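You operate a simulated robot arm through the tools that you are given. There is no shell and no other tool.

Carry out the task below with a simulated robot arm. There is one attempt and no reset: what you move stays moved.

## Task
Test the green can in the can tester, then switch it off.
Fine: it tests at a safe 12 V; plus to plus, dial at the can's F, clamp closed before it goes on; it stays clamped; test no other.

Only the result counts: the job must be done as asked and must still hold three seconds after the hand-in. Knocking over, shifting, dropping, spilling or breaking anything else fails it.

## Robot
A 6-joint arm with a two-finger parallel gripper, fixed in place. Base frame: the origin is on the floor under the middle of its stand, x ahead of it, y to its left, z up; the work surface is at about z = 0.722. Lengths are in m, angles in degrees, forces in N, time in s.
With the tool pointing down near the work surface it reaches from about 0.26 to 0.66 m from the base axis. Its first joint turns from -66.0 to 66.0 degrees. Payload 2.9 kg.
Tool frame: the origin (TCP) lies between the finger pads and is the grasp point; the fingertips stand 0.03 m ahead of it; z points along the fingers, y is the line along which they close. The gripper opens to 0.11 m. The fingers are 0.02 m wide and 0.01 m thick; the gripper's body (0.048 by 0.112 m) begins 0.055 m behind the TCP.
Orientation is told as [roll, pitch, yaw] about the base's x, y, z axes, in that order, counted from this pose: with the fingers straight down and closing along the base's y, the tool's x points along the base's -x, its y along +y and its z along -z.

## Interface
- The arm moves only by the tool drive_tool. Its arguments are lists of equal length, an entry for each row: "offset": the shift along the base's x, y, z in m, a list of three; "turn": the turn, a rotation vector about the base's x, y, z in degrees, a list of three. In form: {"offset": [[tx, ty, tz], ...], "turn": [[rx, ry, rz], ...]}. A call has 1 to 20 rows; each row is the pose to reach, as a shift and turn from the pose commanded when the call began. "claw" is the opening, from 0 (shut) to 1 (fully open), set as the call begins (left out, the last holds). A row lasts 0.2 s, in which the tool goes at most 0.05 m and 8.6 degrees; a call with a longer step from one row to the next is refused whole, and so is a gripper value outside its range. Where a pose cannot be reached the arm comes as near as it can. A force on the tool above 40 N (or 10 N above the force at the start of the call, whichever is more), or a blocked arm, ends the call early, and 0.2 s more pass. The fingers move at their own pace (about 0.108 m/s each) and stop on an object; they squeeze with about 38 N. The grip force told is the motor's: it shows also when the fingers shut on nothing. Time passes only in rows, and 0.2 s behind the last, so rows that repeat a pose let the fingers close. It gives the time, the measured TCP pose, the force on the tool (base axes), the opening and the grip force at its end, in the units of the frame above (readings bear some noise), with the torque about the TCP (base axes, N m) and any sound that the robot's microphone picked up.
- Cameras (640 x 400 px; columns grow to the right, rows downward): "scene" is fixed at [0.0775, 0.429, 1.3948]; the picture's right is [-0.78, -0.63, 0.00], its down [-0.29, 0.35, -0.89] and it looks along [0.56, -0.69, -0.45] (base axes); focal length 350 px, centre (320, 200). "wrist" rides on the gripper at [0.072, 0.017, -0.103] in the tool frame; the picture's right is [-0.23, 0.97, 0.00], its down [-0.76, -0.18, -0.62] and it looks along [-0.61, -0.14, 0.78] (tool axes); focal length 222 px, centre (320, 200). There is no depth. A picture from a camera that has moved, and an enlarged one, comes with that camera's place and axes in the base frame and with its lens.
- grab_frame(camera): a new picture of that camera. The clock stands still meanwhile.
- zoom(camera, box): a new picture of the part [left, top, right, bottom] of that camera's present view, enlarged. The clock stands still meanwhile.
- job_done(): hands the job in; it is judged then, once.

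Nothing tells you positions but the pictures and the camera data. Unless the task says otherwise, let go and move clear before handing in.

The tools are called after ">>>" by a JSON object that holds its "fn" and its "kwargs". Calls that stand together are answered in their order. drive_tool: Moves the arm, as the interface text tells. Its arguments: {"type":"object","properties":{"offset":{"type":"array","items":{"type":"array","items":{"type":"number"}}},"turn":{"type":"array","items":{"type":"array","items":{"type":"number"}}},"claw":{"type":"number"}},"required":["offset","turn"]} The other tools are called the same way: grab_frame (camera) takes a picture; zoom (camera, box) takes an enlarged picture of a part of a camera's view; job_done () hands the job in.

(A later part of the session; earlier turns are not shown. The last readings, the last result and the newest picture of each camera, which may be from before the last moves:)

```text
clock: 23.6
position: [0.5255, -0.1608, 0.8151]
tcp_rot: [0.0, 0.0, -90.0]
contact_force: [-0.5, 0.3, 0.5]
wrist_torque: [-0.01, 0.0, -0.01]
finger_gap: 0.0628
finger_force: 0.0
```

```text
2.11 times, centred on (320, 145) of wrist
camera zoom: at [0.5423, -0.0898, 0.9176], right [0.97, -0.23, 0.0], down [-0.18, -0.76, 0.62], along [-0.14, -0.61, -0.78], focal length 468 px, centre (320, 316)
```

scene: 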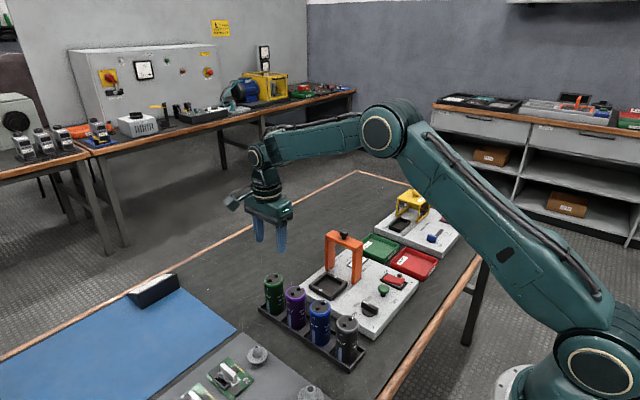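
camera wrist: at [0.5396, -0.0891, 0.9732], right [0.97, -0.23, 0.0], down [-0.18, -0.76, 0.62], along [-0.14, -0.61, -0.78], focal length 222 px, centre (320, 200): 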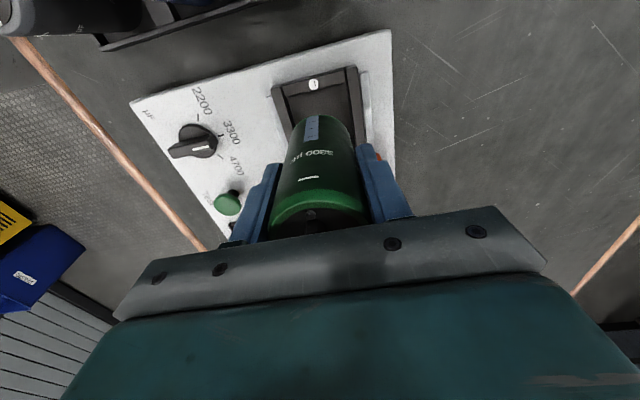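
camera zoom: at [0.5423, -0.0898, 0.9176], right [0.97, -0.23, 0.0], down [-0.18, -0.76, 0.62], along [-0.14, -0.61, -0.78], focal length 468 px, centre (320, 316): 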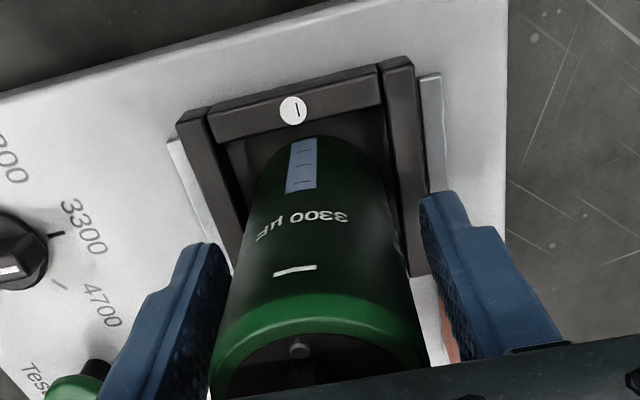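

The can is standing in the nest and released. Now I'll rise straight up and check its seating.

>>> {"fn": "drive_tool", "kwargs": {"offset": [[0, 0, 0.02], [0, 0, 0.05], [0, 0, 0.09], [0, 0, 0.13], [0, 0, 0.16], [0, 0, 0.16]], "turn": [[0, 0, 0], [0, 0, 0], [0, 0, 0], [0, 0, 0], [0, 0, 0], [0, 0, 0]]}}

>>> {"fn": "grab_frame", "kwargs": {"camera": "wrist"}}

>>> {"fn": "zoom", "kwargs": {"camera": "wrist", "box": [240, 60, 400, 180]}}

>>> {"fn": "zoom", "kwargs": {"camera": "scene", "box": [285, 220, 385, 320]}}

```text
clock: 25.0
position: [0.5246, -0.161, 0.9761]
tcp_rot: [0.0, 0.1, -90.0]
contact_force: [-0.9, -0.5, 0.0]
wrist_torque: [-0.01, -0.02, -0.01]
finger_gap: 0.0627
finger_force: 0.0
```

```text
taken
camera wrist: at [0.5418, -0.0887, 1.0791], right [0.97, -0.23, 0.0], down [-0.18, -0.76, 0.62], along [-0.14, -0.61, -0.78], focal length 222 px, centre (320, 200)
```

wrist: 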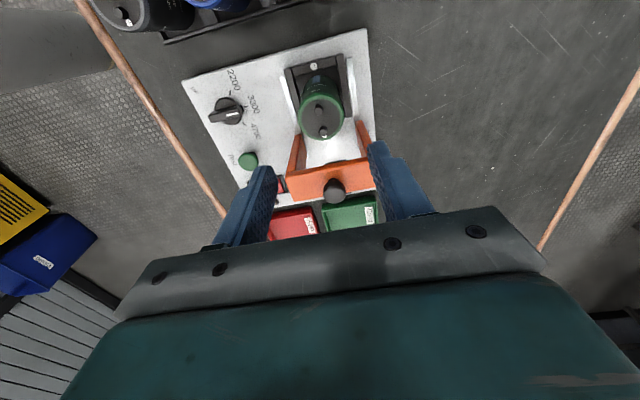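

```text
3.33 times, centred on (320, 120) of wrist
camera zoom: at [0.5418, -0.0887, 1.0791], right [0.97, -0.23, 0.0], down [-0.18, -0.76, 0.62], along [-0.14, -0.61, -0.78], focal length 740 px, centre (320, 467)
```

zoom: 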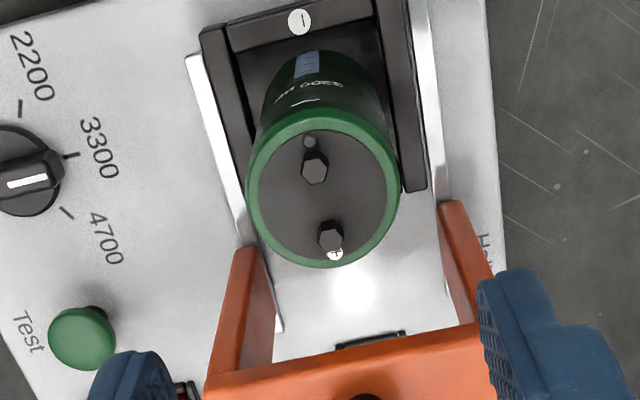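

```text
4.00 times, centred on (335, 270) of scene
camera zoom: at [0.0775, 0.429, 1.3948], right [-0.78, -0.63, 0.0], down [-0.29, 0.35, -0.89], along [0.56, -0.69, -0.45], focal length 1399 px, centre (260, -80)
```

zoom: 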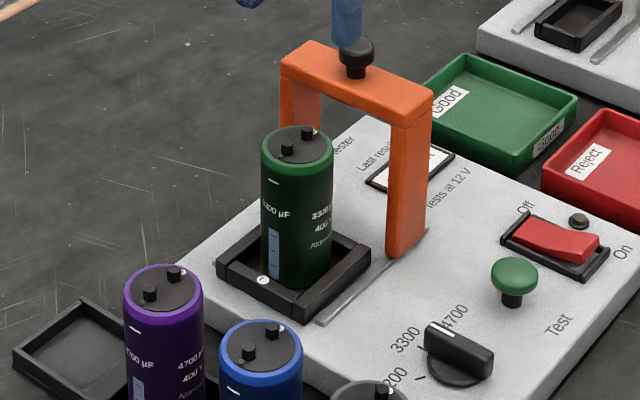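

The can is seated with plus to plus. Next I'll look closely at the clamp geometry before sliding it.

>>> {"fn": "zoom", "kwargs": {"camera": "wrist", "box": [260, 130, 400, 220]}}

>>> {"fn": "zoom", "kwargs": {"camera": "scene", "box": [315, 222, 375, 292]}}

```text
4.44 times, centred on (330, 175) of wrist
camera zoom: at [0.5418, -0.0887, 1.0791], right [0.97, -0.23, 0.0], down [-0.18, -0.76, 0.62], along [-0.14, -0.61, -0.78], focal length 987 px, centre (276, 311)
```

zoom: 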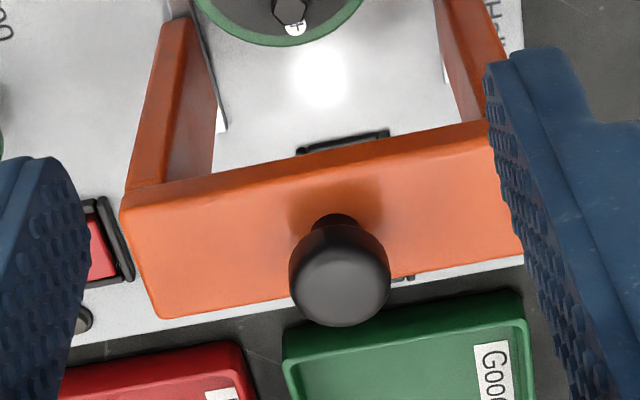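

```text
5.71 times, centred on (345, 257) of scene
camera zoom: at [0.0775, 0.429, 1.3948], right [-0.78, -0.63, 0.0], down [-0.29, 0.35, -0.89], along [0.56, -0.69, -0.45], focal length 1999 px, centre (177, -126)
```

zoom: 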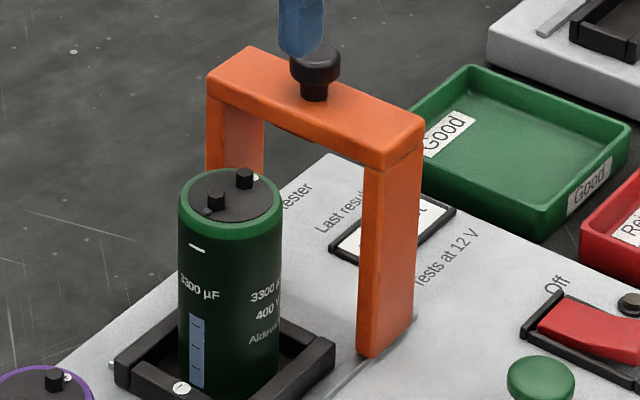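

>>> {"fn": "zoom", "kwargs": {"camera": "scene", "box": [345, 225, 395, 290]}}

>>> {"fn": "zoom", "kwargs": {"camera": "scene", "box": [305, 245, 355, 300]}}

>>> {"fn": "zoom", "kwargs": {"camera": "scene", "box": [330, 220, 380, 260]}}

```text
6.15 times, centred on (370, 258) of scene
camera zoom: at [0.0775, 0.429, 1.3948], right [-0.78, -0.63, 0.0], down [-0.29, 0.35, -0.89], along [0.56, -0.69, -0.45], focal length 2153 px, centre (12, -154)
```

zoom: 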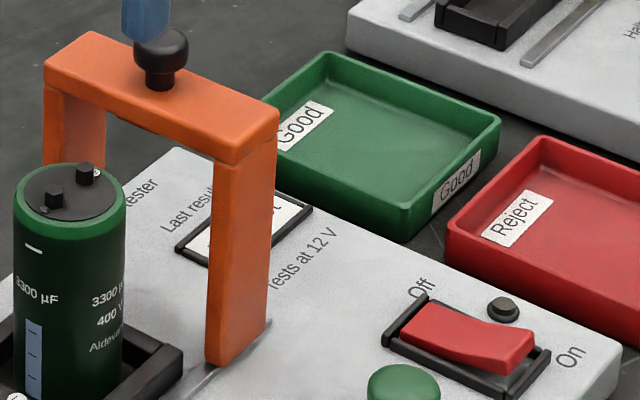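

```text
7.27 times, centred on (330, 272) of scene
camera zoom: at [0.0775, 0.429, 1.3948], right [-0.78, -0.63, 0.0], down [-0.29, 0.35, -0.89], along [0.56, -0.69, -0.45], focal length 2544 px, centre (247, -327)
```

zoom: 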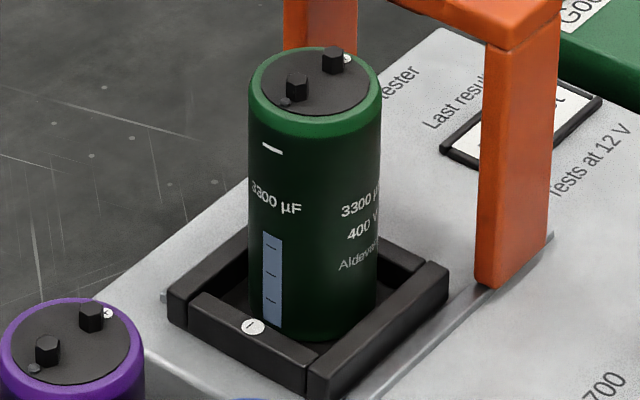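

```text
10.00 times, centred on (355, 240) of scene
camera zoom: at [0.0775, 0.429, 1.3948], right [-0.78, -0.63, 0.0], down [-0.29, 0.35, -0.89], along [0.56, -0.69, -0.45], focal length 3498 px, centre (-30, -200)
```

zoom: 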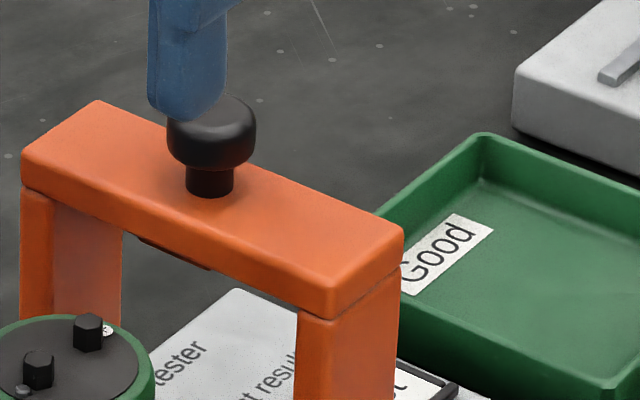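

The clamp bar spans y -0.246 to -0.212, with its top near z 0.872 and its knob at about (0.5255, -0.2275, 0.89). I plan to grip the knob along x and slide the clamp +y slowly while watching force, since clearance over the terminals is small.

>>> {"fn": "drive_tool", "kwargs": {"offset": [[0, -0.02, 0], [0, -0.045, -0.005], [0.001, -0.0665, -0.02], [0.001, -0.0665, -0.035], [0.001, -0.0665, -0.035]], "turn": [[0, 0, 0], [0, 0, 0], [0, 0, 0], [0, 0, 0], [0, 0, 0]]}}

>>> {"fn": "grab_frame", "kwargs": {"camera": "wrist"}}

>>> {"fn": "zoom", "kwargs": {"camera": "scene", "box": [305, 180, 405, 280]}}

```text
clock: 26.2
position: [0.5261, -0.229, 0.9404]
tcp_rot: [0.0, 0.1, -90.0]
contact_force: [0.8, 0.0, -0.3]
wrist_torque: [-0.02, -0.02, 0.04]
finger_gap: 0.0627
finger_force: 0.1
```

```text
taken
camera wrist: at [0.5425, -0.1562, 1.0436], right [0.97, -0.23, 0.0], down [-0.18, -0.76, 0.62], along [-0.14, -0.61, -0.78], focal length 222 px, centre (320, 200)
```

wrist: 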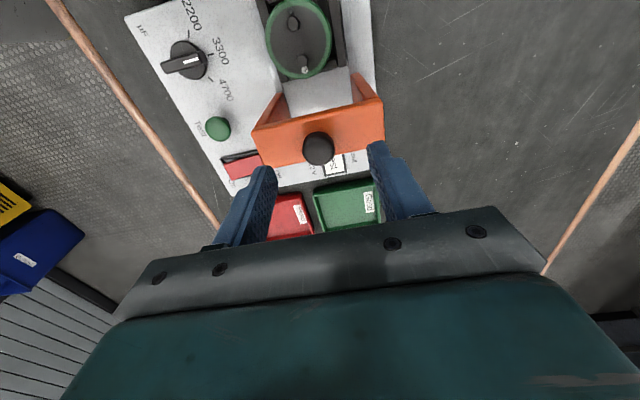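

```text
4.00 times, centred on (355, 230) of scene
camera zoom: at [0.0775, 0.429, 1.3948], right [-0.78, -0.63, 0.0], down [-0.29, 0.35, -0.89], along [0.56, -0.69, -0.45], focal length 1399 px, centre (180, 80)
```

zoom: 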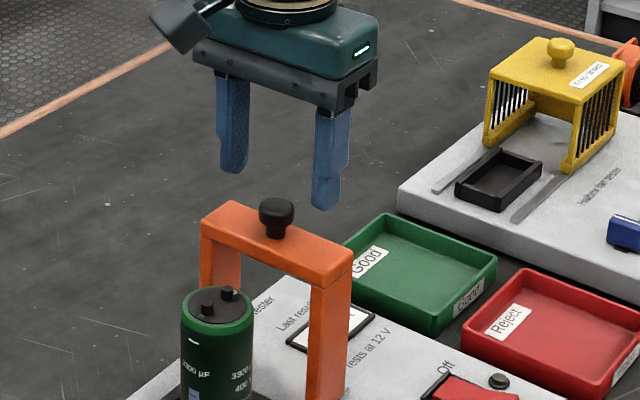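

>>> {"fn": "drive_tool", "kwargs": {"offset": [[-0.001, 0.002, -0.012], [-0.001, 0.002, -0.024], [-0.001, 0.002, -0.032], [-0.001, 0.002, -0.032]], "turn": [[0, 0, 0], [0, 0, 0], [0, 0, 0], [0, 0, 0]]}}

>>> {"fn": "grab_frame", "kwargs": {"camera": "wrist"}}

>>> {"fn": "zoom", "kwargs": {"camera": "scene", "box": [305, 200, 385, 270]}}

```text
clock: 27.2
position: [0.5265, -0.228, 0.9083]
tcp_rot: [0.0, 0.0, -90.0]
contact_force: [0.6, -0.8, 0.3]
wrist_torque: [-0.04, -0.01, -0.02]
finger_gap: 0.0626
finger_force: 0.2
```

```text
taken
camera wrist: at [0.5426, -0.155, 1.0105], right [0.97, -0.23, 0.0], down [-0.18, -0.76, 0.62], along [-0.14, -0.61, -0.78], focal length 222 px, centre (320, 200)
```

wrist: 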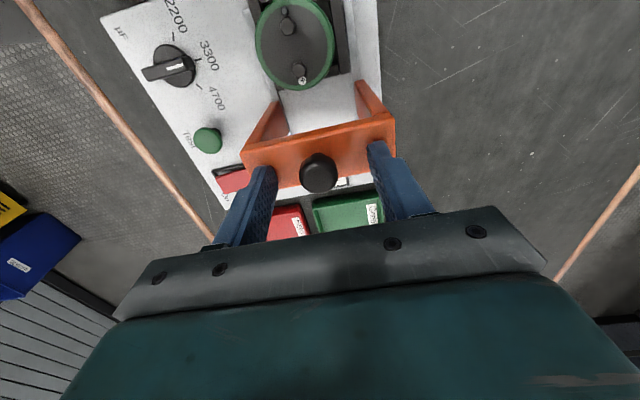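

```text
5.71 times, centred on (345, 235) of scene
camera zoom: at [0.0775, 0.429, 1.3948], right [-0.78, -0.63, 0.0], down [-0.29, 0.35, -0.89], along [0.56, -0.69, -0.45], focal length 1999 px, centre (177, 0)
```

zoom: 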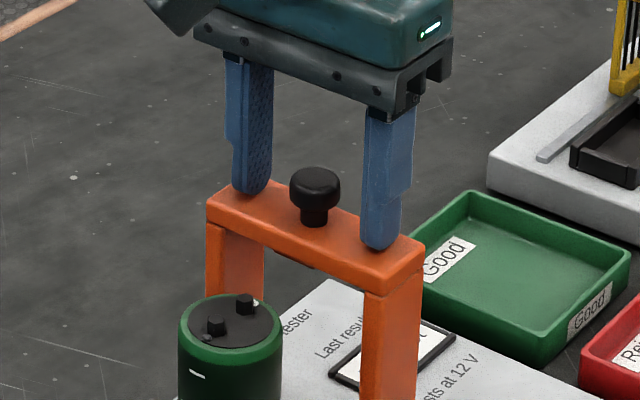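

>>> {"fn": "drive_tool", "kwargs": {"offset": [[0, 0, 0], [0, 0, 0], [0, 0, 0]], "turn": [[0, 0, 0], [0, 0, 0], [0, 0, 0]], "claw": 0.0}}

>>> {"fn": "zoom", "kwargs": {"camera": "scene", "box": [305, 200, 385, 270]}}

```text
clock: 28.0
position: [0.5249, -0.2261, 0.9083]
tcp_rot: [0.0, 0.1, -89.9]
contact_force: [-7.1, 0.3, 1.0]
wrist_torque: [0.04, 0.08, 0.0]
finger_gap: 0.0234
finger_force: 45.0
```

```text
5.71 times, centred on (345, 235) of scene
camera zoom: at [0.0773, 0.429, 1.3949], right [-0.78, -0.63, 0.0], down [-0.29, 0.35, -0.89], along [0.56, -0.69, -0.45], focal length 1999 px, centre (177, 0)
```

zoom: 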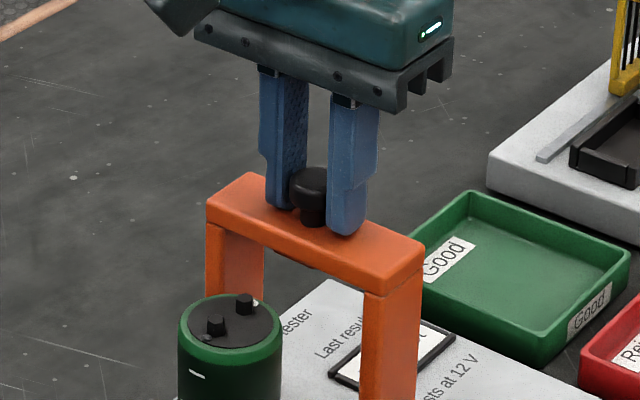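

The knob is gripped. I'll slide the clamp the first 20 mm, stopping before it reaches the can, and check.

>>> {"fn": "drive_tool", "kwargs": {"offset": [[-0.001, 0.003, 0], [-0.001, 0.008, 0], [-0.001, 0.014, 0], [-0.001, 0.02, 0], [-0.001, 0.02, 0]], "turn": [[0, 0, 0], [0, 0, 0], [0, 0, 0], [0, 0, 0], [0, 0, 0]]}}

>>> {"fn": "zoom", "kwargs": {"camera": "scene", "box": [305, 220, 385, 290]}}

>>> {"fn": "grab_frame", "kwargs": {"camera": "wrist"}}

```text
clock: 29.2
position: [0.5254, -0.2061, 0.9088]
tcp_rot: [0.1, 0.1, -90.0]
contact_force: [3.2, 0.1, -10.5]
wrist_torque: [-0.76, -0.15, 0.03]
finger_gap: 0.0234
finger_force: 44.9
```

```text
5.71 times, centred on (345, 255) of scene
camera zoom: at [0.0777, 0.4289, 1.3949], right [-0.78, -0.63, 0.0], down [-0.29, 0.35, -0.89], along [0.56, -0.69, -0.45], focal length 1999 px, centre (177, -114)
```

zoom: 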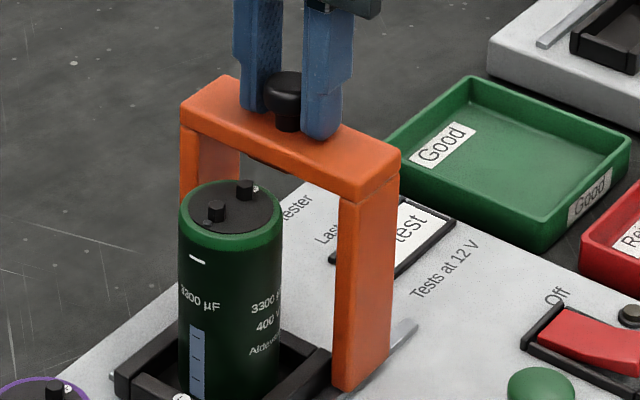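

```text
taken
camera wrist: at [0.5419, -0.1347, 1.0105], right [0.97, -0.23, 0.0], down [-0.18, -0.76, 0.62], along [-0.14, -0.61, -0.78], focal length 222 px, centre (320, 200)
```

wrist: 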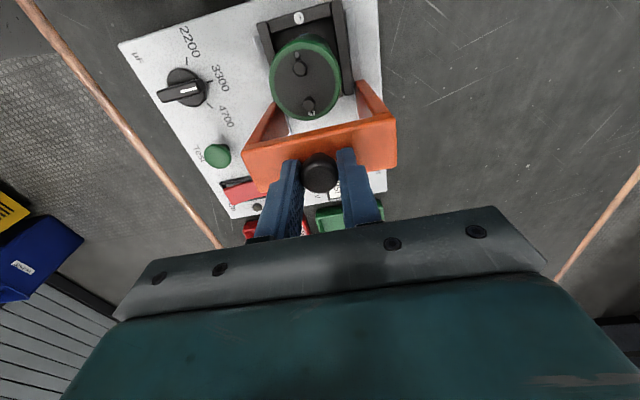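

>>> {"fn": "drive_tool", "kwargs": {"offset": [[0, 0.004, -0.0005], [0, 0.008, -0.001], [0, 0.012, -0.001], [0, 0.012, -0.001]], "turn": [[0, 0, 0], [0, 0, 0], [0, 0, 0], [0, 0, 0]]}}

>>> {"fn": "zoom", "kwargs": {"camera": "scene", "box": [315, 225, 365, 275]}}

>>> {"fn": "zoom", "kwargs": {"camera": "wrist", "box": [220, 0, 420, 160]}}

```text
clock: 30.2
position: [0.5245, -0.1942, 0.9089]
tcp_rot: [0.2, 0.0, -89.9]
contact_force: [10.3, -1.2, -10.4]
wrist_torque: [0.09, -0.2, 0.06]
finger_gap: 0.0235
finger_force: 45.4
```

```text
8.00 times, centred on (340, 250) of scene
camera zoom: at [0.0779, 0.4289, 1.3949], right [-0.78, -0.63, 0.0], down [-0.29, 0.35, -0.89], along [0.56, -0.69, -0.45], focal length 2798 px, centre (160, -200)
```

zoom: 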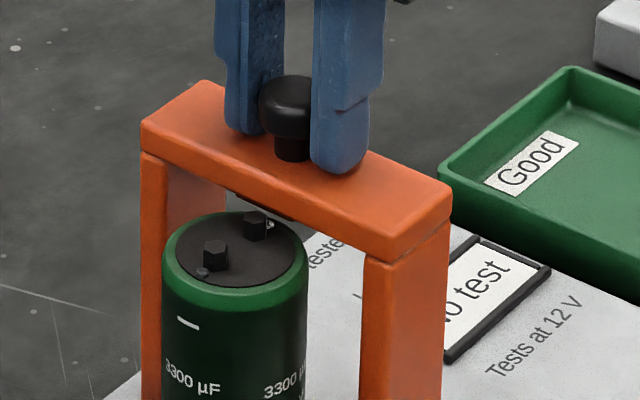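

```text
2.50 times, centred on (320, 80) of wrist
camera zoom: at [0.5417, -0.1221, 1.0105], right [0.97, -0.23, 0.0], down [-0.18, -0.76, 0.62], along [-0.14, -0.61, -0.78], focal length 555 px, centre (320, 500)
```

zoom: 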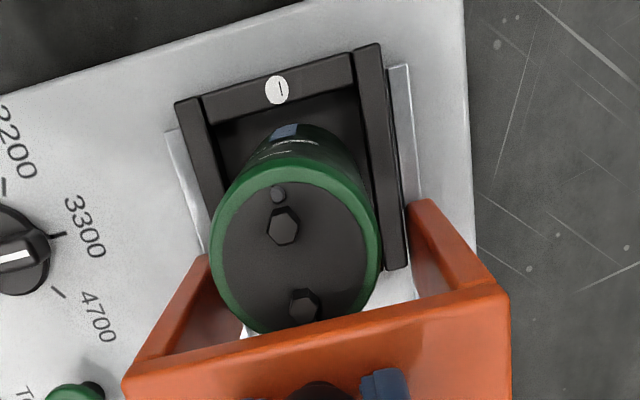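

The clamp slides freely so far. The bar's edge is about to pass over the "+" terminal, so I'll move in 2 mm steps and watch for contact.

>>> {"fn": "drive_tool", "kwargs": {"offset": [[0, 0.001, 0], [0, 0.002, 0], [0, 0.002, 0]], "turn": [[0, 0, 0], [0, 0, 0], [0, 0, 0]]}}

>>> {"fn": "drive_tool", "kwargs": {"offset": [[0, 0.001, 0], [0, 0.002, 0], [0, 0.002, 0]], "turn": [[0, 0, 0], [0, 0, 0], [0, 0, 0]]}}

>>> {"fn": "zoom", "kwargs": {"camera": "scene", "box": [315, 225, 365, 275]}}

>>> {"fn": "zoom", "kwargs": {"camera": "wrist", "box": [260, 40, 380, 150]}}

```text
clock: 31.0
position: [0.5249, -0.1917, 0.9087]
tcp_rot: [0.1, -0.1, -90.0]
contact_force: [9.8, -1.0, -0.4]
wrist_torque: [0.4, -0.07, 0.04]
finger_gap: 0.0236
finger_force: 45.3
```

```text
clock: 31.8
position: [0.525, -0.191, 0.9082]
tcp_rot: [0.2, -0.2, -90.0]
contact_force: [11.2, -1.8, 11.1]
wrist_torque: [0.28, -0.04, -0.09]
finger_gap: 0.0236
finger_force: 45.6
```

```text
8.00 times, centred on (340, 250) of scene
camera zoom: at [0.0776, 0.429, 1.3948], right [-0.78, -0.63, 0.0], down [-0.29, 0.35, -0.89], along [0.56, -0.69, -0.45], focal length 2798 px, centre (160, -200)
```

zoom: 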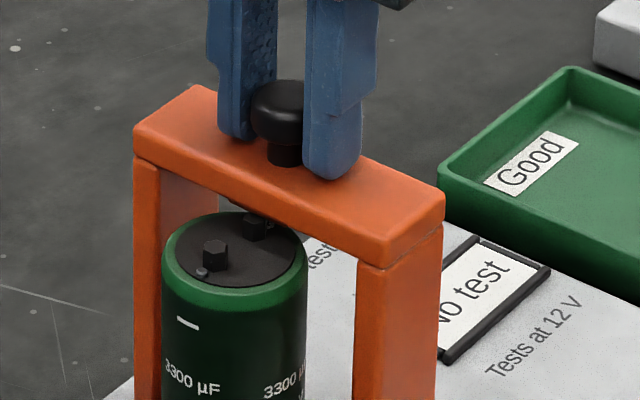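

```text
3.64 times, centred on (320, 95) of wrist
camera zoom: at [0.5415, -0.1182, 1.0105], right [0.97, -0.23, 0.0], down [-0.18, -0.76, 0.62], along [-0.14, -0.61, -0.78], focal length 808 px, centre (320, 582)
```

zoom: 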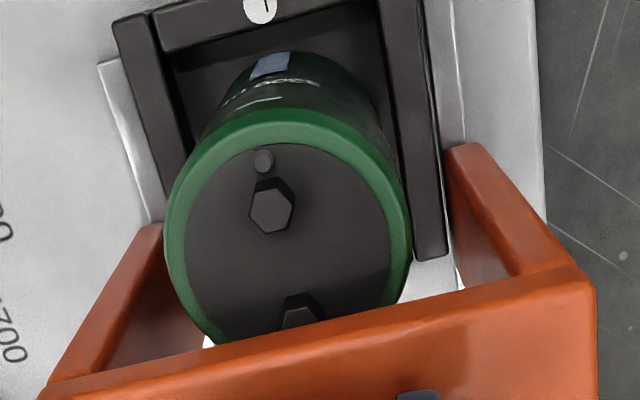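

The bar's edge is now passing above the "+" terminal and the can hasn't moved. I'll keep going in small steps.

>>> {"fn": "drive_tool", "kwargs": {"offset": [[0.0005, 0.001, 0], [0.001, 0.002, 0.0], [0.001, 0.003, 0.0], [0.001, 0.003, 0.0]], "turn": [[0, 0, 0], [0, 0, 0], [0, 0, 0], [0, 0, 0]]}}

>>> {"fn": "zoom", "kwargs": {"camera": "scene", "box": [315, 225, 365, 275]}}

>>> {"fn": "zoom", "kwargs": {"camera": "wrist", "box": [260, 40, 380, 150]}}

```text
clock: 32.8
position: [0.5254, -0.187, 0.9078]
tcp_rot: [0.0, 0.0, -90.2]
contact_force: [4.7, -1.2, 18.1]
wrist_torque: [-0.55, 0.02, -0.18]
finger_gap: 0.0236
finger_force: 45.0
```

```text
8.00 times, centred on (340, 250) of scene
camera zoom: at [0.0773, 0.4291, 1.3948], right [-0.78, -0.63, 0.0], down [-0.29, 0.35, -0.89], along [0.56, -0.69, -0.45], focal length 2798 px, centre (160, -200)
```

zoom: 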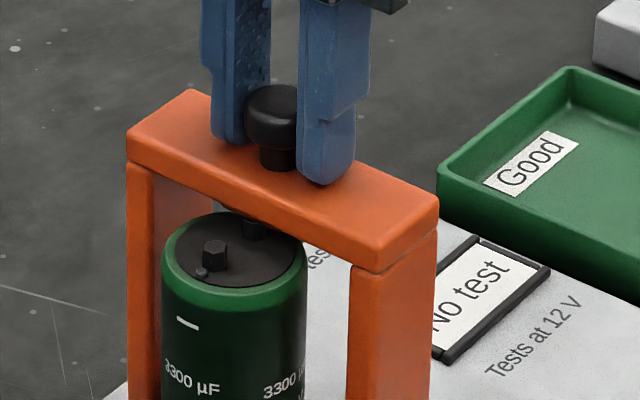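

```text
3.64 times, centred on (320, 95) of wrist
camera zoom: at [0.5419, -0.115, 1.0104], right [0.97, -0.23, 0.0], down [-0.18, -0.76, 0.62], along [-0.14, -0.61, -0.78], focal length 808 px, centre (320, 582)
```

zoom: 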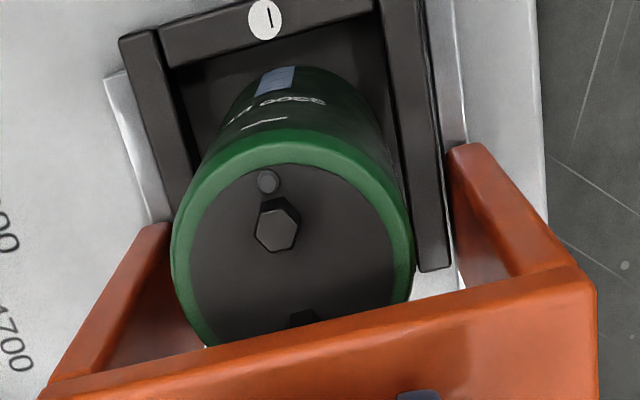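

>>> {"fn": "drive_tool", "kwargs": {"offset": [[0.0005, 0.001, 0.0005], [0.0005, 0.002, 0.001], [0.0005, 0.003, 0.001], [0.0005, 0.004, 0.001], [0.0005, 0.005, 0.001], [0.0005, 0.005, 0.001]], "turn": [[0, 0, 0], [0, 0, 0], [0, 0, 0], [0, 0, 0], [0, 0, 0], [0, 0, 0]]}}

>>> {"fn": "zoom", "kwargs": {"camera": "scene", "box": [315, 225, 365, 275]}}

>>> {"fn": "zoom", "kwargs": {"camera": "wrist", "box": [260, 40, 380, 150]}}

```text
clock: 34.2
position: [0.5243, -0.1826, 0.9082]
tcp_rot: [-0.1, 0.0, -90.0]
contact_force: [-2.9, -1.5, 9.6]
wrist_torque: [-0.14, 0.04, -0.05]
finger_gap: 0.0233
finger_force: 44.8
```

```text
8.00 times, centred on (340, 250) of scene
camera zoom: at [0.0773, 0.429, 1.3949], right [-0.78, -0.63, 0.0], down [-0.29, 0.35, -0.89], along [0.56, -0.69, -0.45], focal length 2798 px, centre (160, -200)
```

zoom: 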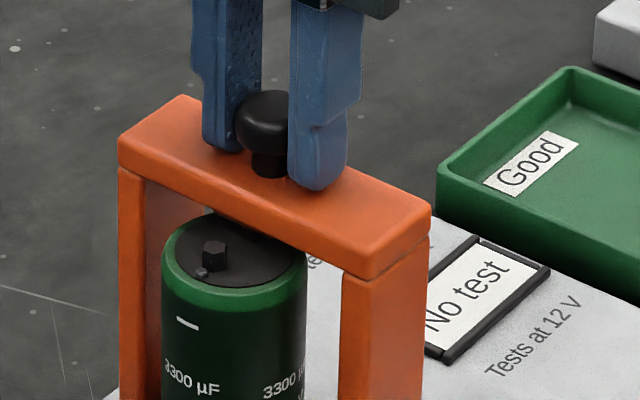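

```text
3.64 times, centred on (320, 95) of wrist
camera zoom: at [0.5421, -0.1107, 1.0105], right [0.97, -0.23, 0.0], down [-0.18, -0.76, 0.62], along [-0.14, -0.61, -0.78], focal length 808 px, centre (320, 582)
```

zoom: 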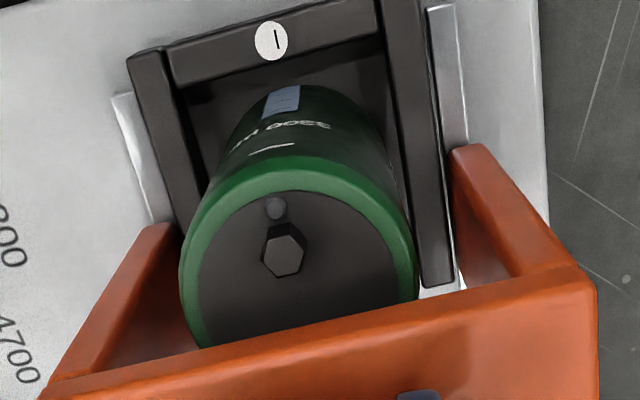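

>>> {"fn": "drive_tool", "kwargs": {"offset": [[0, 0.0015, 0], [0, 0.003, 0], [0, 0.0045, 0], [0, 0.006, 0], [0, 0.0075, 0], [0, 0.009, 0], [0, 0.009, 0]], "turn": [[0, 0, 0], [0, 0, 0], [0, 0, 0], [0, 0, 0], [0, 0, 0], [0, 0, 0], [0, 0, 0]]}}

>>> {"fn": "zoom", "kwargs": {"camera": "scene", "box": [315, 225, 365, 275]}}

>>> {"fn": "zoom", "kwargs": {"camera": "wrist", "box": [260, 40, 380, 150]}}

```text
clock: 35.8
position: [0.5248, -0.1735, 0.9082]
tcp_rot: [-0.2, 0.1, -89.9]
contact_force: [-10.4, -1.8, -7.8]
wrist_torque: [-0.16, 0.06, -0.02]
finger_gap: 0.0234
finger_force: 44.9
```

```text
8.00 times, centred on (340, 250) of scene
camera zoom: at [0.0773, 0.4289, 1.3949], right [-0.78, -0.63, 0.0], down [-0.29, 0.35, -0.89], along [0.56, -0.69, -0.45], focal length 2798 px, centre (160, -200)
```

zoom: 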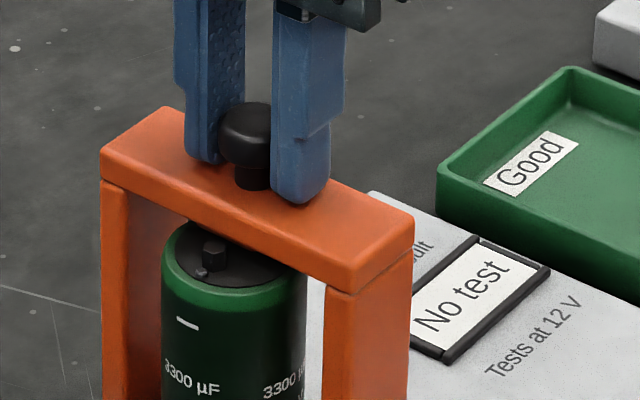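

```text
3.64 times, centred on (320, 95) of wrist
camera zoom: at [0.5424, -0.1015, 1.0104], right [0.97, -0.23, 0.0], down [-0.18, -0.76, 0.62], along [-0.14, -0.61, -0.78], focal length 808 px, centre (320, 582)
```

zoom: 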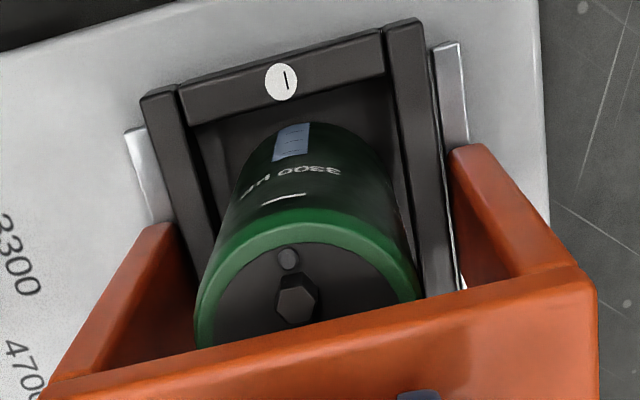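

>>> {"fn": "drive_tool", "kwargs": {"offset": [[-0.001, 0.0015, 0], [-0.001, 0.003, 0], [-0.001, 0.0045, 0], [-0.001, 0.006, 0], [-0.001, 0.0075, 0], [-0.001, 0.009, 0], [-0.001, 0.009, 0]], "turn": [[0, 0, 0], [0, 0, 0], [0, 0, 0], [0, 0, 0], [0, 0, 0], [0, 0, 0], [0, 0, 0]]}}

>>> {"fn": "zoom", "kwargs": {"camera": "scene", "box": [305, 225, 365, 300]}}

>>> {"fn": "zoom", "kwargs": {"camera": "wrist", "box": [260, 40, 380, 150]}}

```text
clock: 37.4
position: [0.5258, -0.1649, 0.9068]
tcp_rot: [0.1, -0.1, -90.0]
contact_force: [-5.3, -0.9, -12.5]
wrist_torque: [-0.1, -0.03, 0.0]
finger_gap: 0.0236
finger_force: 45.4
```

```text
5.33 times, centred on (335, 262) of scene
camera zoom: at [0.0776, 0.4289, 1.3949], right [-0.78, -0.63, 0.0], down [-0.29, 0.35, -0.89], along [0.56, -0.69, -0.45], focal length 1866 px, centre (240, -133)
```

zoom: 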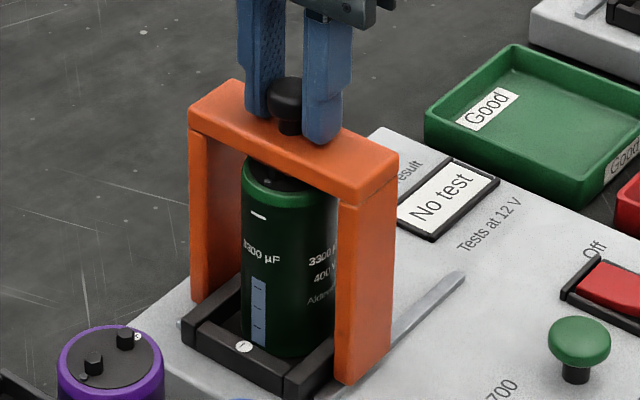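

```text
3.64 times, centred on (320, 95) of wrist
camera zoom: at [0.5419, -0.0921, 1.0105], right [0.97, -0.23, 0.0], down [-0.18, -0.76, 0.62], along [-0.14, -0.61, -0.78], focal length 808 px, centre (320, 582)
```

zoom: 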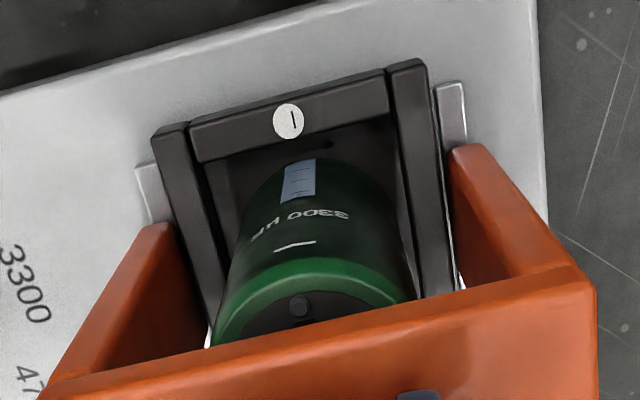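

>>> {"fn": "drive_tool", "kwargs": {"offset": [[-0.0005, 0.001, 0.0005], [-0.0005, 0.002, 0.001], [-0.0005, 0.003, 0.001], [-0.0005, 0.004, 0.001], [-0.0005, 0.005, 0.001], [-0.0005, 0.006, 0.001], [-0.0005, 0.006, 0.001]], "turn": [[0, 0, 0], [0, 0, 0], [0, 0, 0], [0, 0, 0], [0, 0, 0], [0, 0, 0], [0, 0, 0]]}}

>>> {"fn": "zoom", "kwargs": {"camera": "scene", "box": [305, 225, 365, 300]}}

>>> {"fn": "zoom", "kwargs": {"camera": "wrist", "box": [260, 40, 380, 150]}}

```text
clock: 39.0
position: [0.5235, -0.1613, 0.9085]
tcp_rot: [0.2, -0.2, -90.3]
contact_force: [5.5, -3.4, -6.7]
wrist_torque: [0.09, -0.2, 0.04]
finger_gap: 0.0236
finger_force: 45.0
stopped in row 7: the force on the tool passed its limit at 40 N (the readings are from after the stop); the commanded pose is now the measured one
```

```text
5.33 times, centred on (335, 262) of scene
camera zoom: at [0.0777, 0.4289, 1.3949], right [-0.78, -0.63, 0.0], down [-0.29, 0.35, -0.89], along [0.56, -0.69, -0.45], focal length 1866 px, centre (240, -133)
```

zoom: 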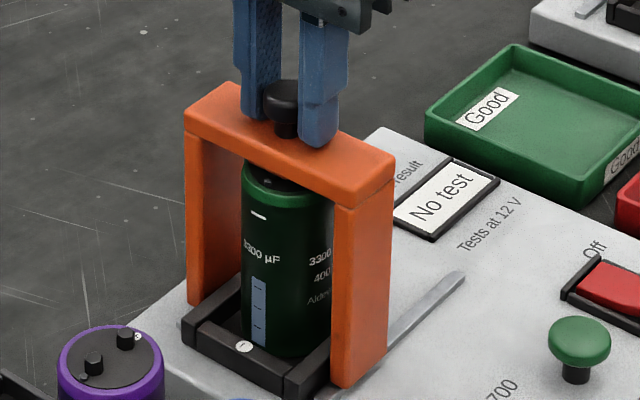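

```text
3.64 times, centred on (320, 95) of wrist
camera zoom: at [0.5418, -0.0886, 1.0104], right [0.97, -0.23, 0.0], down [-0.18, -0.76, 0.63], along [-0.14, -0.61, -0.78], focal length 808 px, centre (320, 582)
```

zoom: 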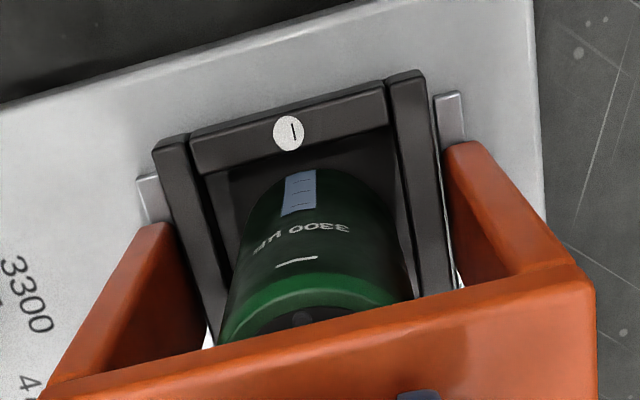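

The clamp hit its end stop with the knob over the nest centre (y≈-0.161), and the can is undisturbed. I'll release the knob and rise.

>>> {"fn": "drive_tool", "kwargs": {"offset": [[0, 0, 0], [0, 0, 0], [0, 0, 0]], "turn": [[0, 0, 0], [0, 0, 0], [0, 0, 0]], "claw": 0.57}}

>>> {"fn": "drive_tool", "kwargs": {"offset": [[0, 0, 0.02], [0, 0, 0.05], [0, 0, 0.08], [0, 0, 0.08]], "turn": [[0, 0, 0], [0, 0, 0], [0, 0, 0], [0, 0, 0]]}}

>>> {"fn": "grab_frame", "kwargs": {"camera": "scene"}}

>>> {"fn": "grab_frame", "kwargs": {"camera": "wrist"}}

>>> {"fn": "zoom", "kwargs": {"camera": "scene", "box": [305, 225, 365, 300]}}

```text
clock: 39.8
position: [0.5248, -0.1594, 0.9072]
tcp_rot: [0.0, -0.2, -90.3]
contact_force: [-0.1, -0.6, -0.3]
wrist_torque: [0.01, 0.01, 0.02]
finger_gap: 0.0627
finger_force: 0.1
```

```text
clock: 40.8
position: [0.525, -0.1608, 0.9885]
tcp_rot: [0.1, -0.1, -90.3]
contact_force: [0.5, -0.5, -0.9]
wrist_torque: [0.02, 0.03, 0.01]
finger_gap: 0.0627
finger_force: 0.0
```

```text
taken
```

scene: 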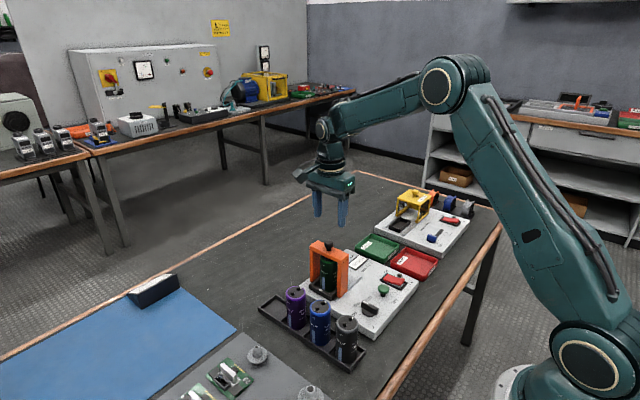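

```text
taken
camera wrist: at [0.5422, -0.0887, 1.0918], right [0.97, -0.23, 0.0], down [-0.18, -0.76, 0.62], along [-0.14, -0.61, -0.78], focal length 222 px, centre (320, 200)
```

wrist: 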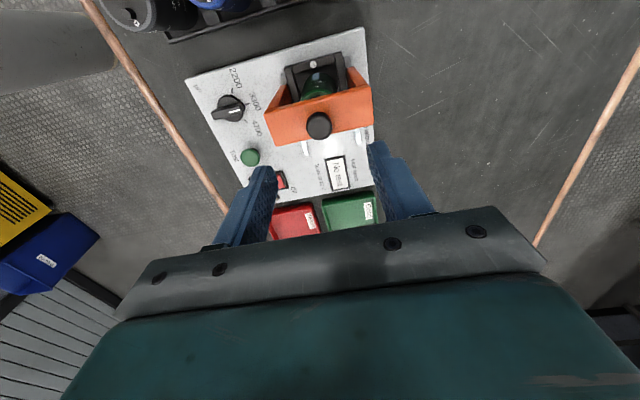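

```text
5.33 times, centred on (335, 262) of scene
camera zoom: at [0.0775, 0.429, 1.3948], right [-0.78, -0.63, 0.0], down [-0.29, 0.35, -0.89], along [0.56, -0.69, -0.45], focal length 1866 px, centre (240, -133)
```

zoom: 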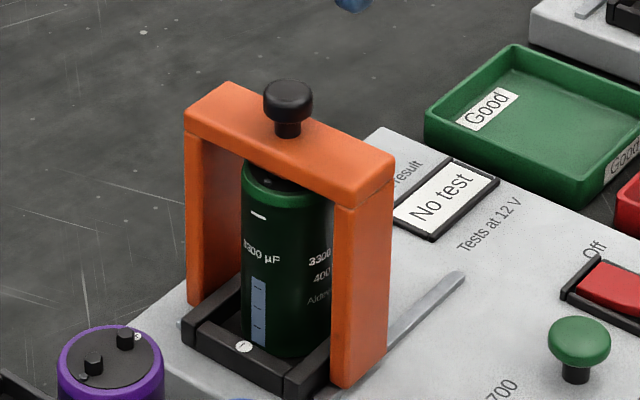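

The clamp is closed over the can. Next is the power switch: its rocker runs from x≈0.373 (On end, raised) to 0.42 (Off end) at y≈-0.291. I'll close the fingers, go above it and take a closer look.

>>> {"fn": "drive_tool", "kwargs": {"offset": [[-0.029, -0.026, 0], [-0.058, -0.052, 0], [-0.087, -0.078, 0], [-0.116, -0.104, -0.01], [-0.145, -0.13, -0.03], [-0.145, -0.13, -0.07], [-0.145, -0.13, -0.1], [-0.145, -0.13, -0.1]], "turn": [[0, 0, 0], [0, 0, 0], [0, 0, 0], [0, 0, 0], [0, 0, 0], [0, 0, 0.3], [0, 0, 0.3], [0, 0, 0.3]], "claw": 0.0}}

>>> {"fn": "grab_frame", "kwargs": {"camera": "wrist"}}

>>> {"fn": "zoom", "kwargs": {"camera": "scene", "box": [345, 230, 425, 310]}}

```text
clock: 42.6
position: [0.3791, -0.2894, 0.8883]
tcp_rot: [0.3, -0.2, -90.0]
contact_force: [-0.8, 0.0, 0.4]
wrist_torque: [0.0, 0.0, 0.0]
finger_gap: 0.0001
finger_force: 37.2
```

```text
taken
camera wrist: at [0.3971, -0.2164, 0.9909], right [0.97, -0.23, 0.0], down [-0.18, -0.76, 0.63], along [-0.14, -0.61, -0.78], focal length 222 px, centre (320, 200)
```

wrist: 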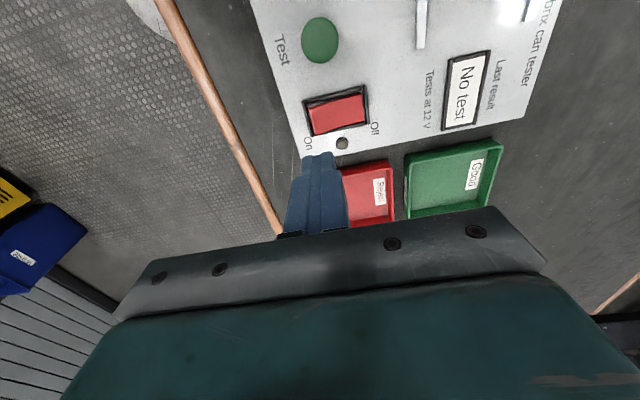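

```text
5.00 times, centred on (385, 270) of scene
camera zoom: at [0.0775, 0.429, 1.3948], right [-0.78, -0.63, 0.0], down [-0.29, 0.35, -0.89], along [0.56, -0.69, -0.45], focal length 1749 px, centre (-5, -150)
```

zoom: 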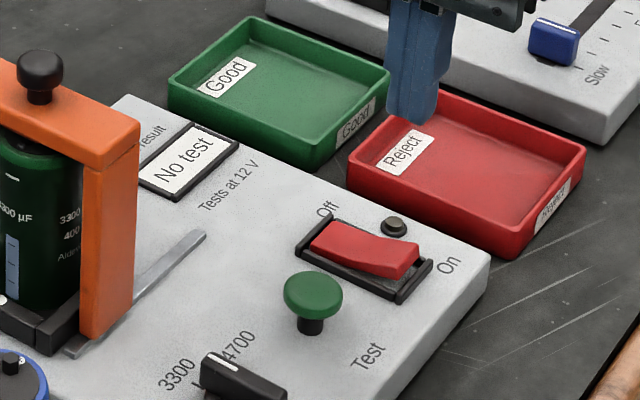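

>>> {"fn": "zoom", "kwargs": {"camera": "wrist", "box": [270, 60, 410, 170]}}

>>> {"fn": "zoom", "kwargs": {"camera": "scene", "box": [385, 260, 425, 300]}}

```text
3.64 times, centred on (340, 115) of wrist
camera zoom: at [0.3971, -0.2164, 0.9909], right [0.97, -0.23, 0.0], down [-0.18, -0.76, 0.63], along [-0.14, -0.61, -0.78], focal length 808 px, centre (247, 509)
```

zoom: 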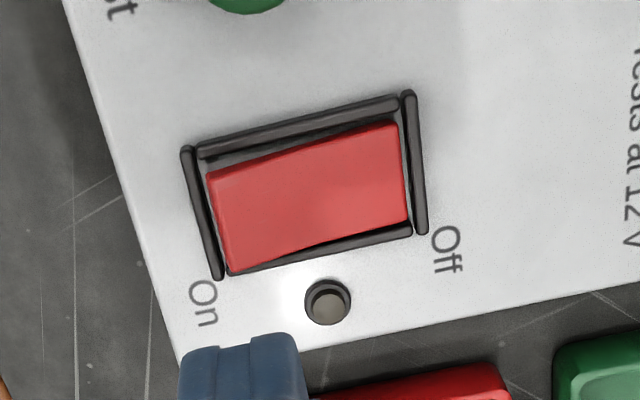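

```text
10.00 times, centred on (405, 280) of scene
camera zoom: at [0.0775, 0.429, 1.3948], right [-0.78, -0.63, 0.0], down [-0.29, 0.35, -0.89], along [0.56, -0.69, -0.45], focal length 3498 px, centre (-530, -600)
```

zoom: 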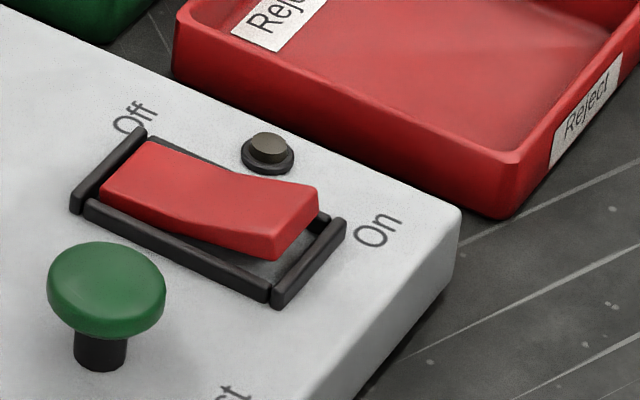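

>>> {"fn": "drive_tool", "kwargs": {"offset": [[0.0025, -0.0005, -0.02], [0.0025, -0.0005, -0.045], [0.0025, -0.0005, -0.07], [0.0025, -0.0005, -0.08], [0.0025, -0.0005, -0.08]], "turn": [[-0.3, 0, 0], [-0.3, 0.2, 0], [-0.3, 0.2, 0], [-0.3, 0.2, 0], [-0.3, 0.2, 0]]}}

>>> {"fn": "zoom", "kwargs": {"camera": "wrist", "box": [250, 90, 390, 200]}}

>>> {"fn": "zoom", "kwargs": {"camera": "scene", "box": [365, 240, 425, 300]}}

```text
clock: 43.8
position: [0.3816, -0.2925, 0.807]
tcp_rot: [0.0, -0.5, -90.0]
contact_force: [-0.5, 0.0, 0.9]
wrist_torque: [0.0, 0.03, 0.0]
finger_gap: 0.0001
finger_force: 38.2
```

```text
3.64 times, centred on (320, 145) of wrist
camera zoom: at [0.3986, -0.2194, 0.9095], right [0.97, -0.23, 0.0], down [-0.18, -0.76, 0.63], along [-0.14, -0.61, -0.78], focal length 808 px, centre (320, 400)
```

zoom: 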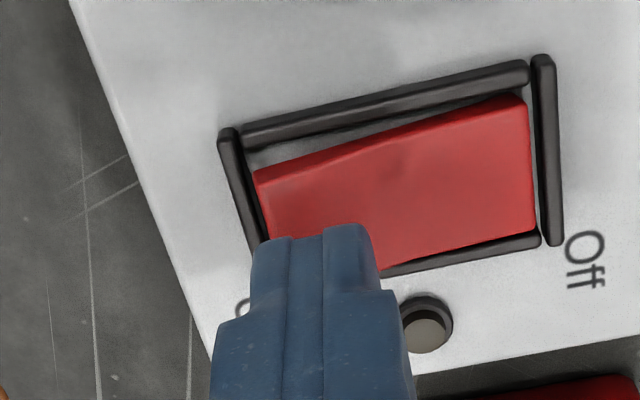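

```text
6.67 times, centred on (395, 270) of scene
camera zoom: at [0.0775, 0.429, 1.3948], right [-0.78, -0.63, 0.0], down [-0.29, 0.35, -0.89], along [0.56, -0.69, -0.45], focal length 2332 px, centre (-180, -267)
```

zoom: 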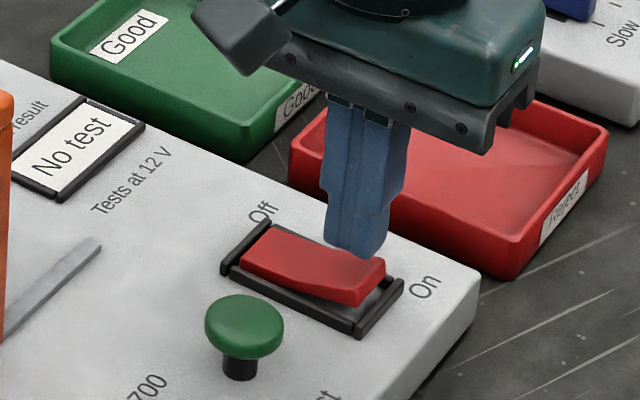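

>>> {"fn": "drive_tool", "kwargs": {"offset": [[0, 0.0025, 0], [0, 0.0025, -0.004], [0, 0.0025, -0.008], [0, 0.0025, -0.011], [0, 0.0025, -0.014], [0, 0.0025, -0.017], [0, 0.0025, -0.019]], "turn": [[0.5, 0, 0], [0.5, 0, 0], [0.5, 0, 0], [0.5, 0, 0], [0.5, 0, 0], [0.5, 0, 0], [0.5, 0, 0]]}}

>>> {"fn": "zoom", "kwargs": {"camera": "wrist", "box": [250, 90, 390, 200]}}

>>> {"fn": "zoom", "kwargs": {"camera": "scene", "box": [365, 240, 425, 300]}}

```text
clock: 45.4
position: [0.3812, -0.2881, 0.7895]
tcp_rot: [-0.1, 0.1, -90.0]
contact_force: [-11.0, 6.3, 20.8]
wrist_torque: [0.17, 0.14, 0.05]
finger_gap: 0.0
finger_force: 37.7
heard: click
```

```text
3.64 times, centred on (320, 145) of wrist
camera zoom: at [0.3981, -0.217, 0.8934], right [0.97, -0.23, 0.0], down [-0.18, -0.76, 0.62], along [-0.14, -0.61, -0.78], focal length 808 px, centre (320, 400)
```

zoom: 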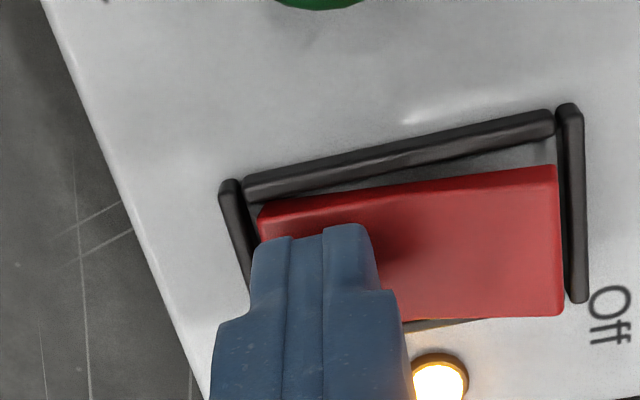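

```text
6.67 times, centred on (395, 270) of scene
camera zoom: at [0.077, 0.4293, 1.3948], right [-0.78, -0.63, 0.0], down [-0.29, 0.35, -0.89], along [0.56, -0.69, -0.45], focal length 2332 px, centre (-180, -267)
```

zoom: 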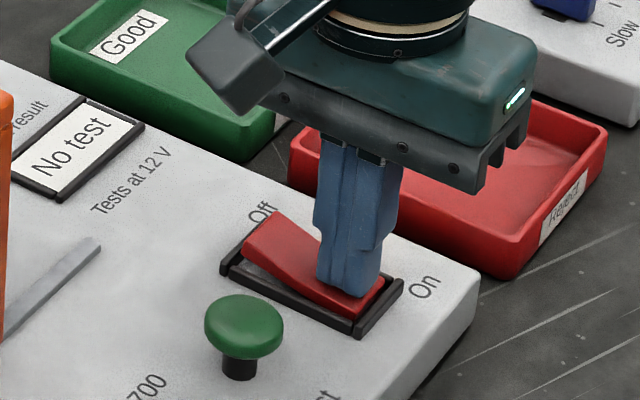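

The switch clicked to On and the lamp is lit. Next I'll rise and move above the green Test button at about (0.394, -0.2265).

>>> {"fn": "drive_tool", "kwargs": {"offset": [[0, 0, 0.015], [0, 0, 0.04], [0.0, 0.0, 0.065], [0.006, 0.03, 0.065], [0.0128, 0.0616, 0.065], [0.0128, 0.0616, 0.065]], "turn": [[0, 0, 0], [0, 0, 0], [0, 0, 0], [0, 0, 0], [0, 0, 0], [0, 0, 0]]}}

>>> {"fn": "grab_frame", "kwargs": {"camera": "wrist"}}

>>> {"fn": "zoom", "kwargs": {"camera": "scene", "box": [345, 230, 425, 310]}}

```text
clock: 46.8
position: [0.395, -0.2255, 0.8541]
tcp_rot: [0.0, 0.0, -90.0]
contact_force: [-0.8, -0.1, -0.1]
wrist_torque: [0.0, 0.01, 0.04]
finger_gap: 0.0001
finger_force: 38.1
```

```text
taken
camera wrist: at [0.4112, -0.153, 0.9568], right [0.97, -0.23, 0.0], down [-0.18, -0.76, 0.62], along [-0.14, -0.61, -0.78], focal length 222 px, centre (320, 200)
```

wrist: 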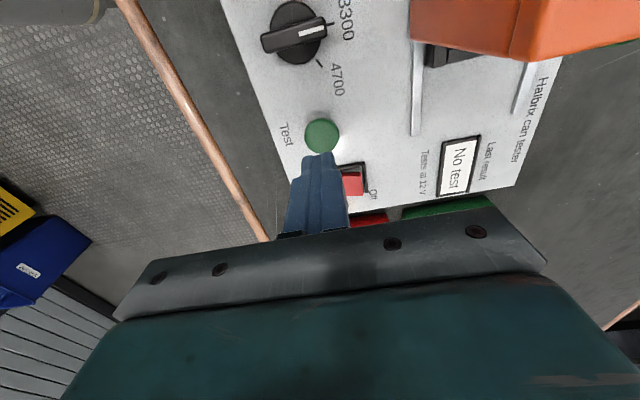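

```text
5.00 times, centred on (385, 270) of scene
camera zoom: at [0.0775, 0.429, 1.3948], right [-0.78, -0.63, 0.0], down [-0.29, 0.35, -0.89], along [0.56, -0.69, -0.45], focal length 1749 px, centre (-5, -150)
```

zoom: 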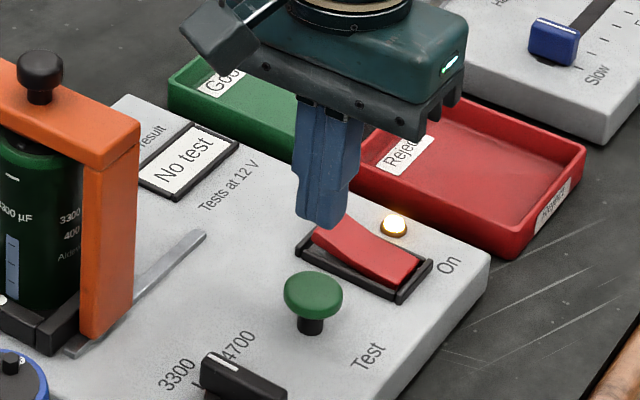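

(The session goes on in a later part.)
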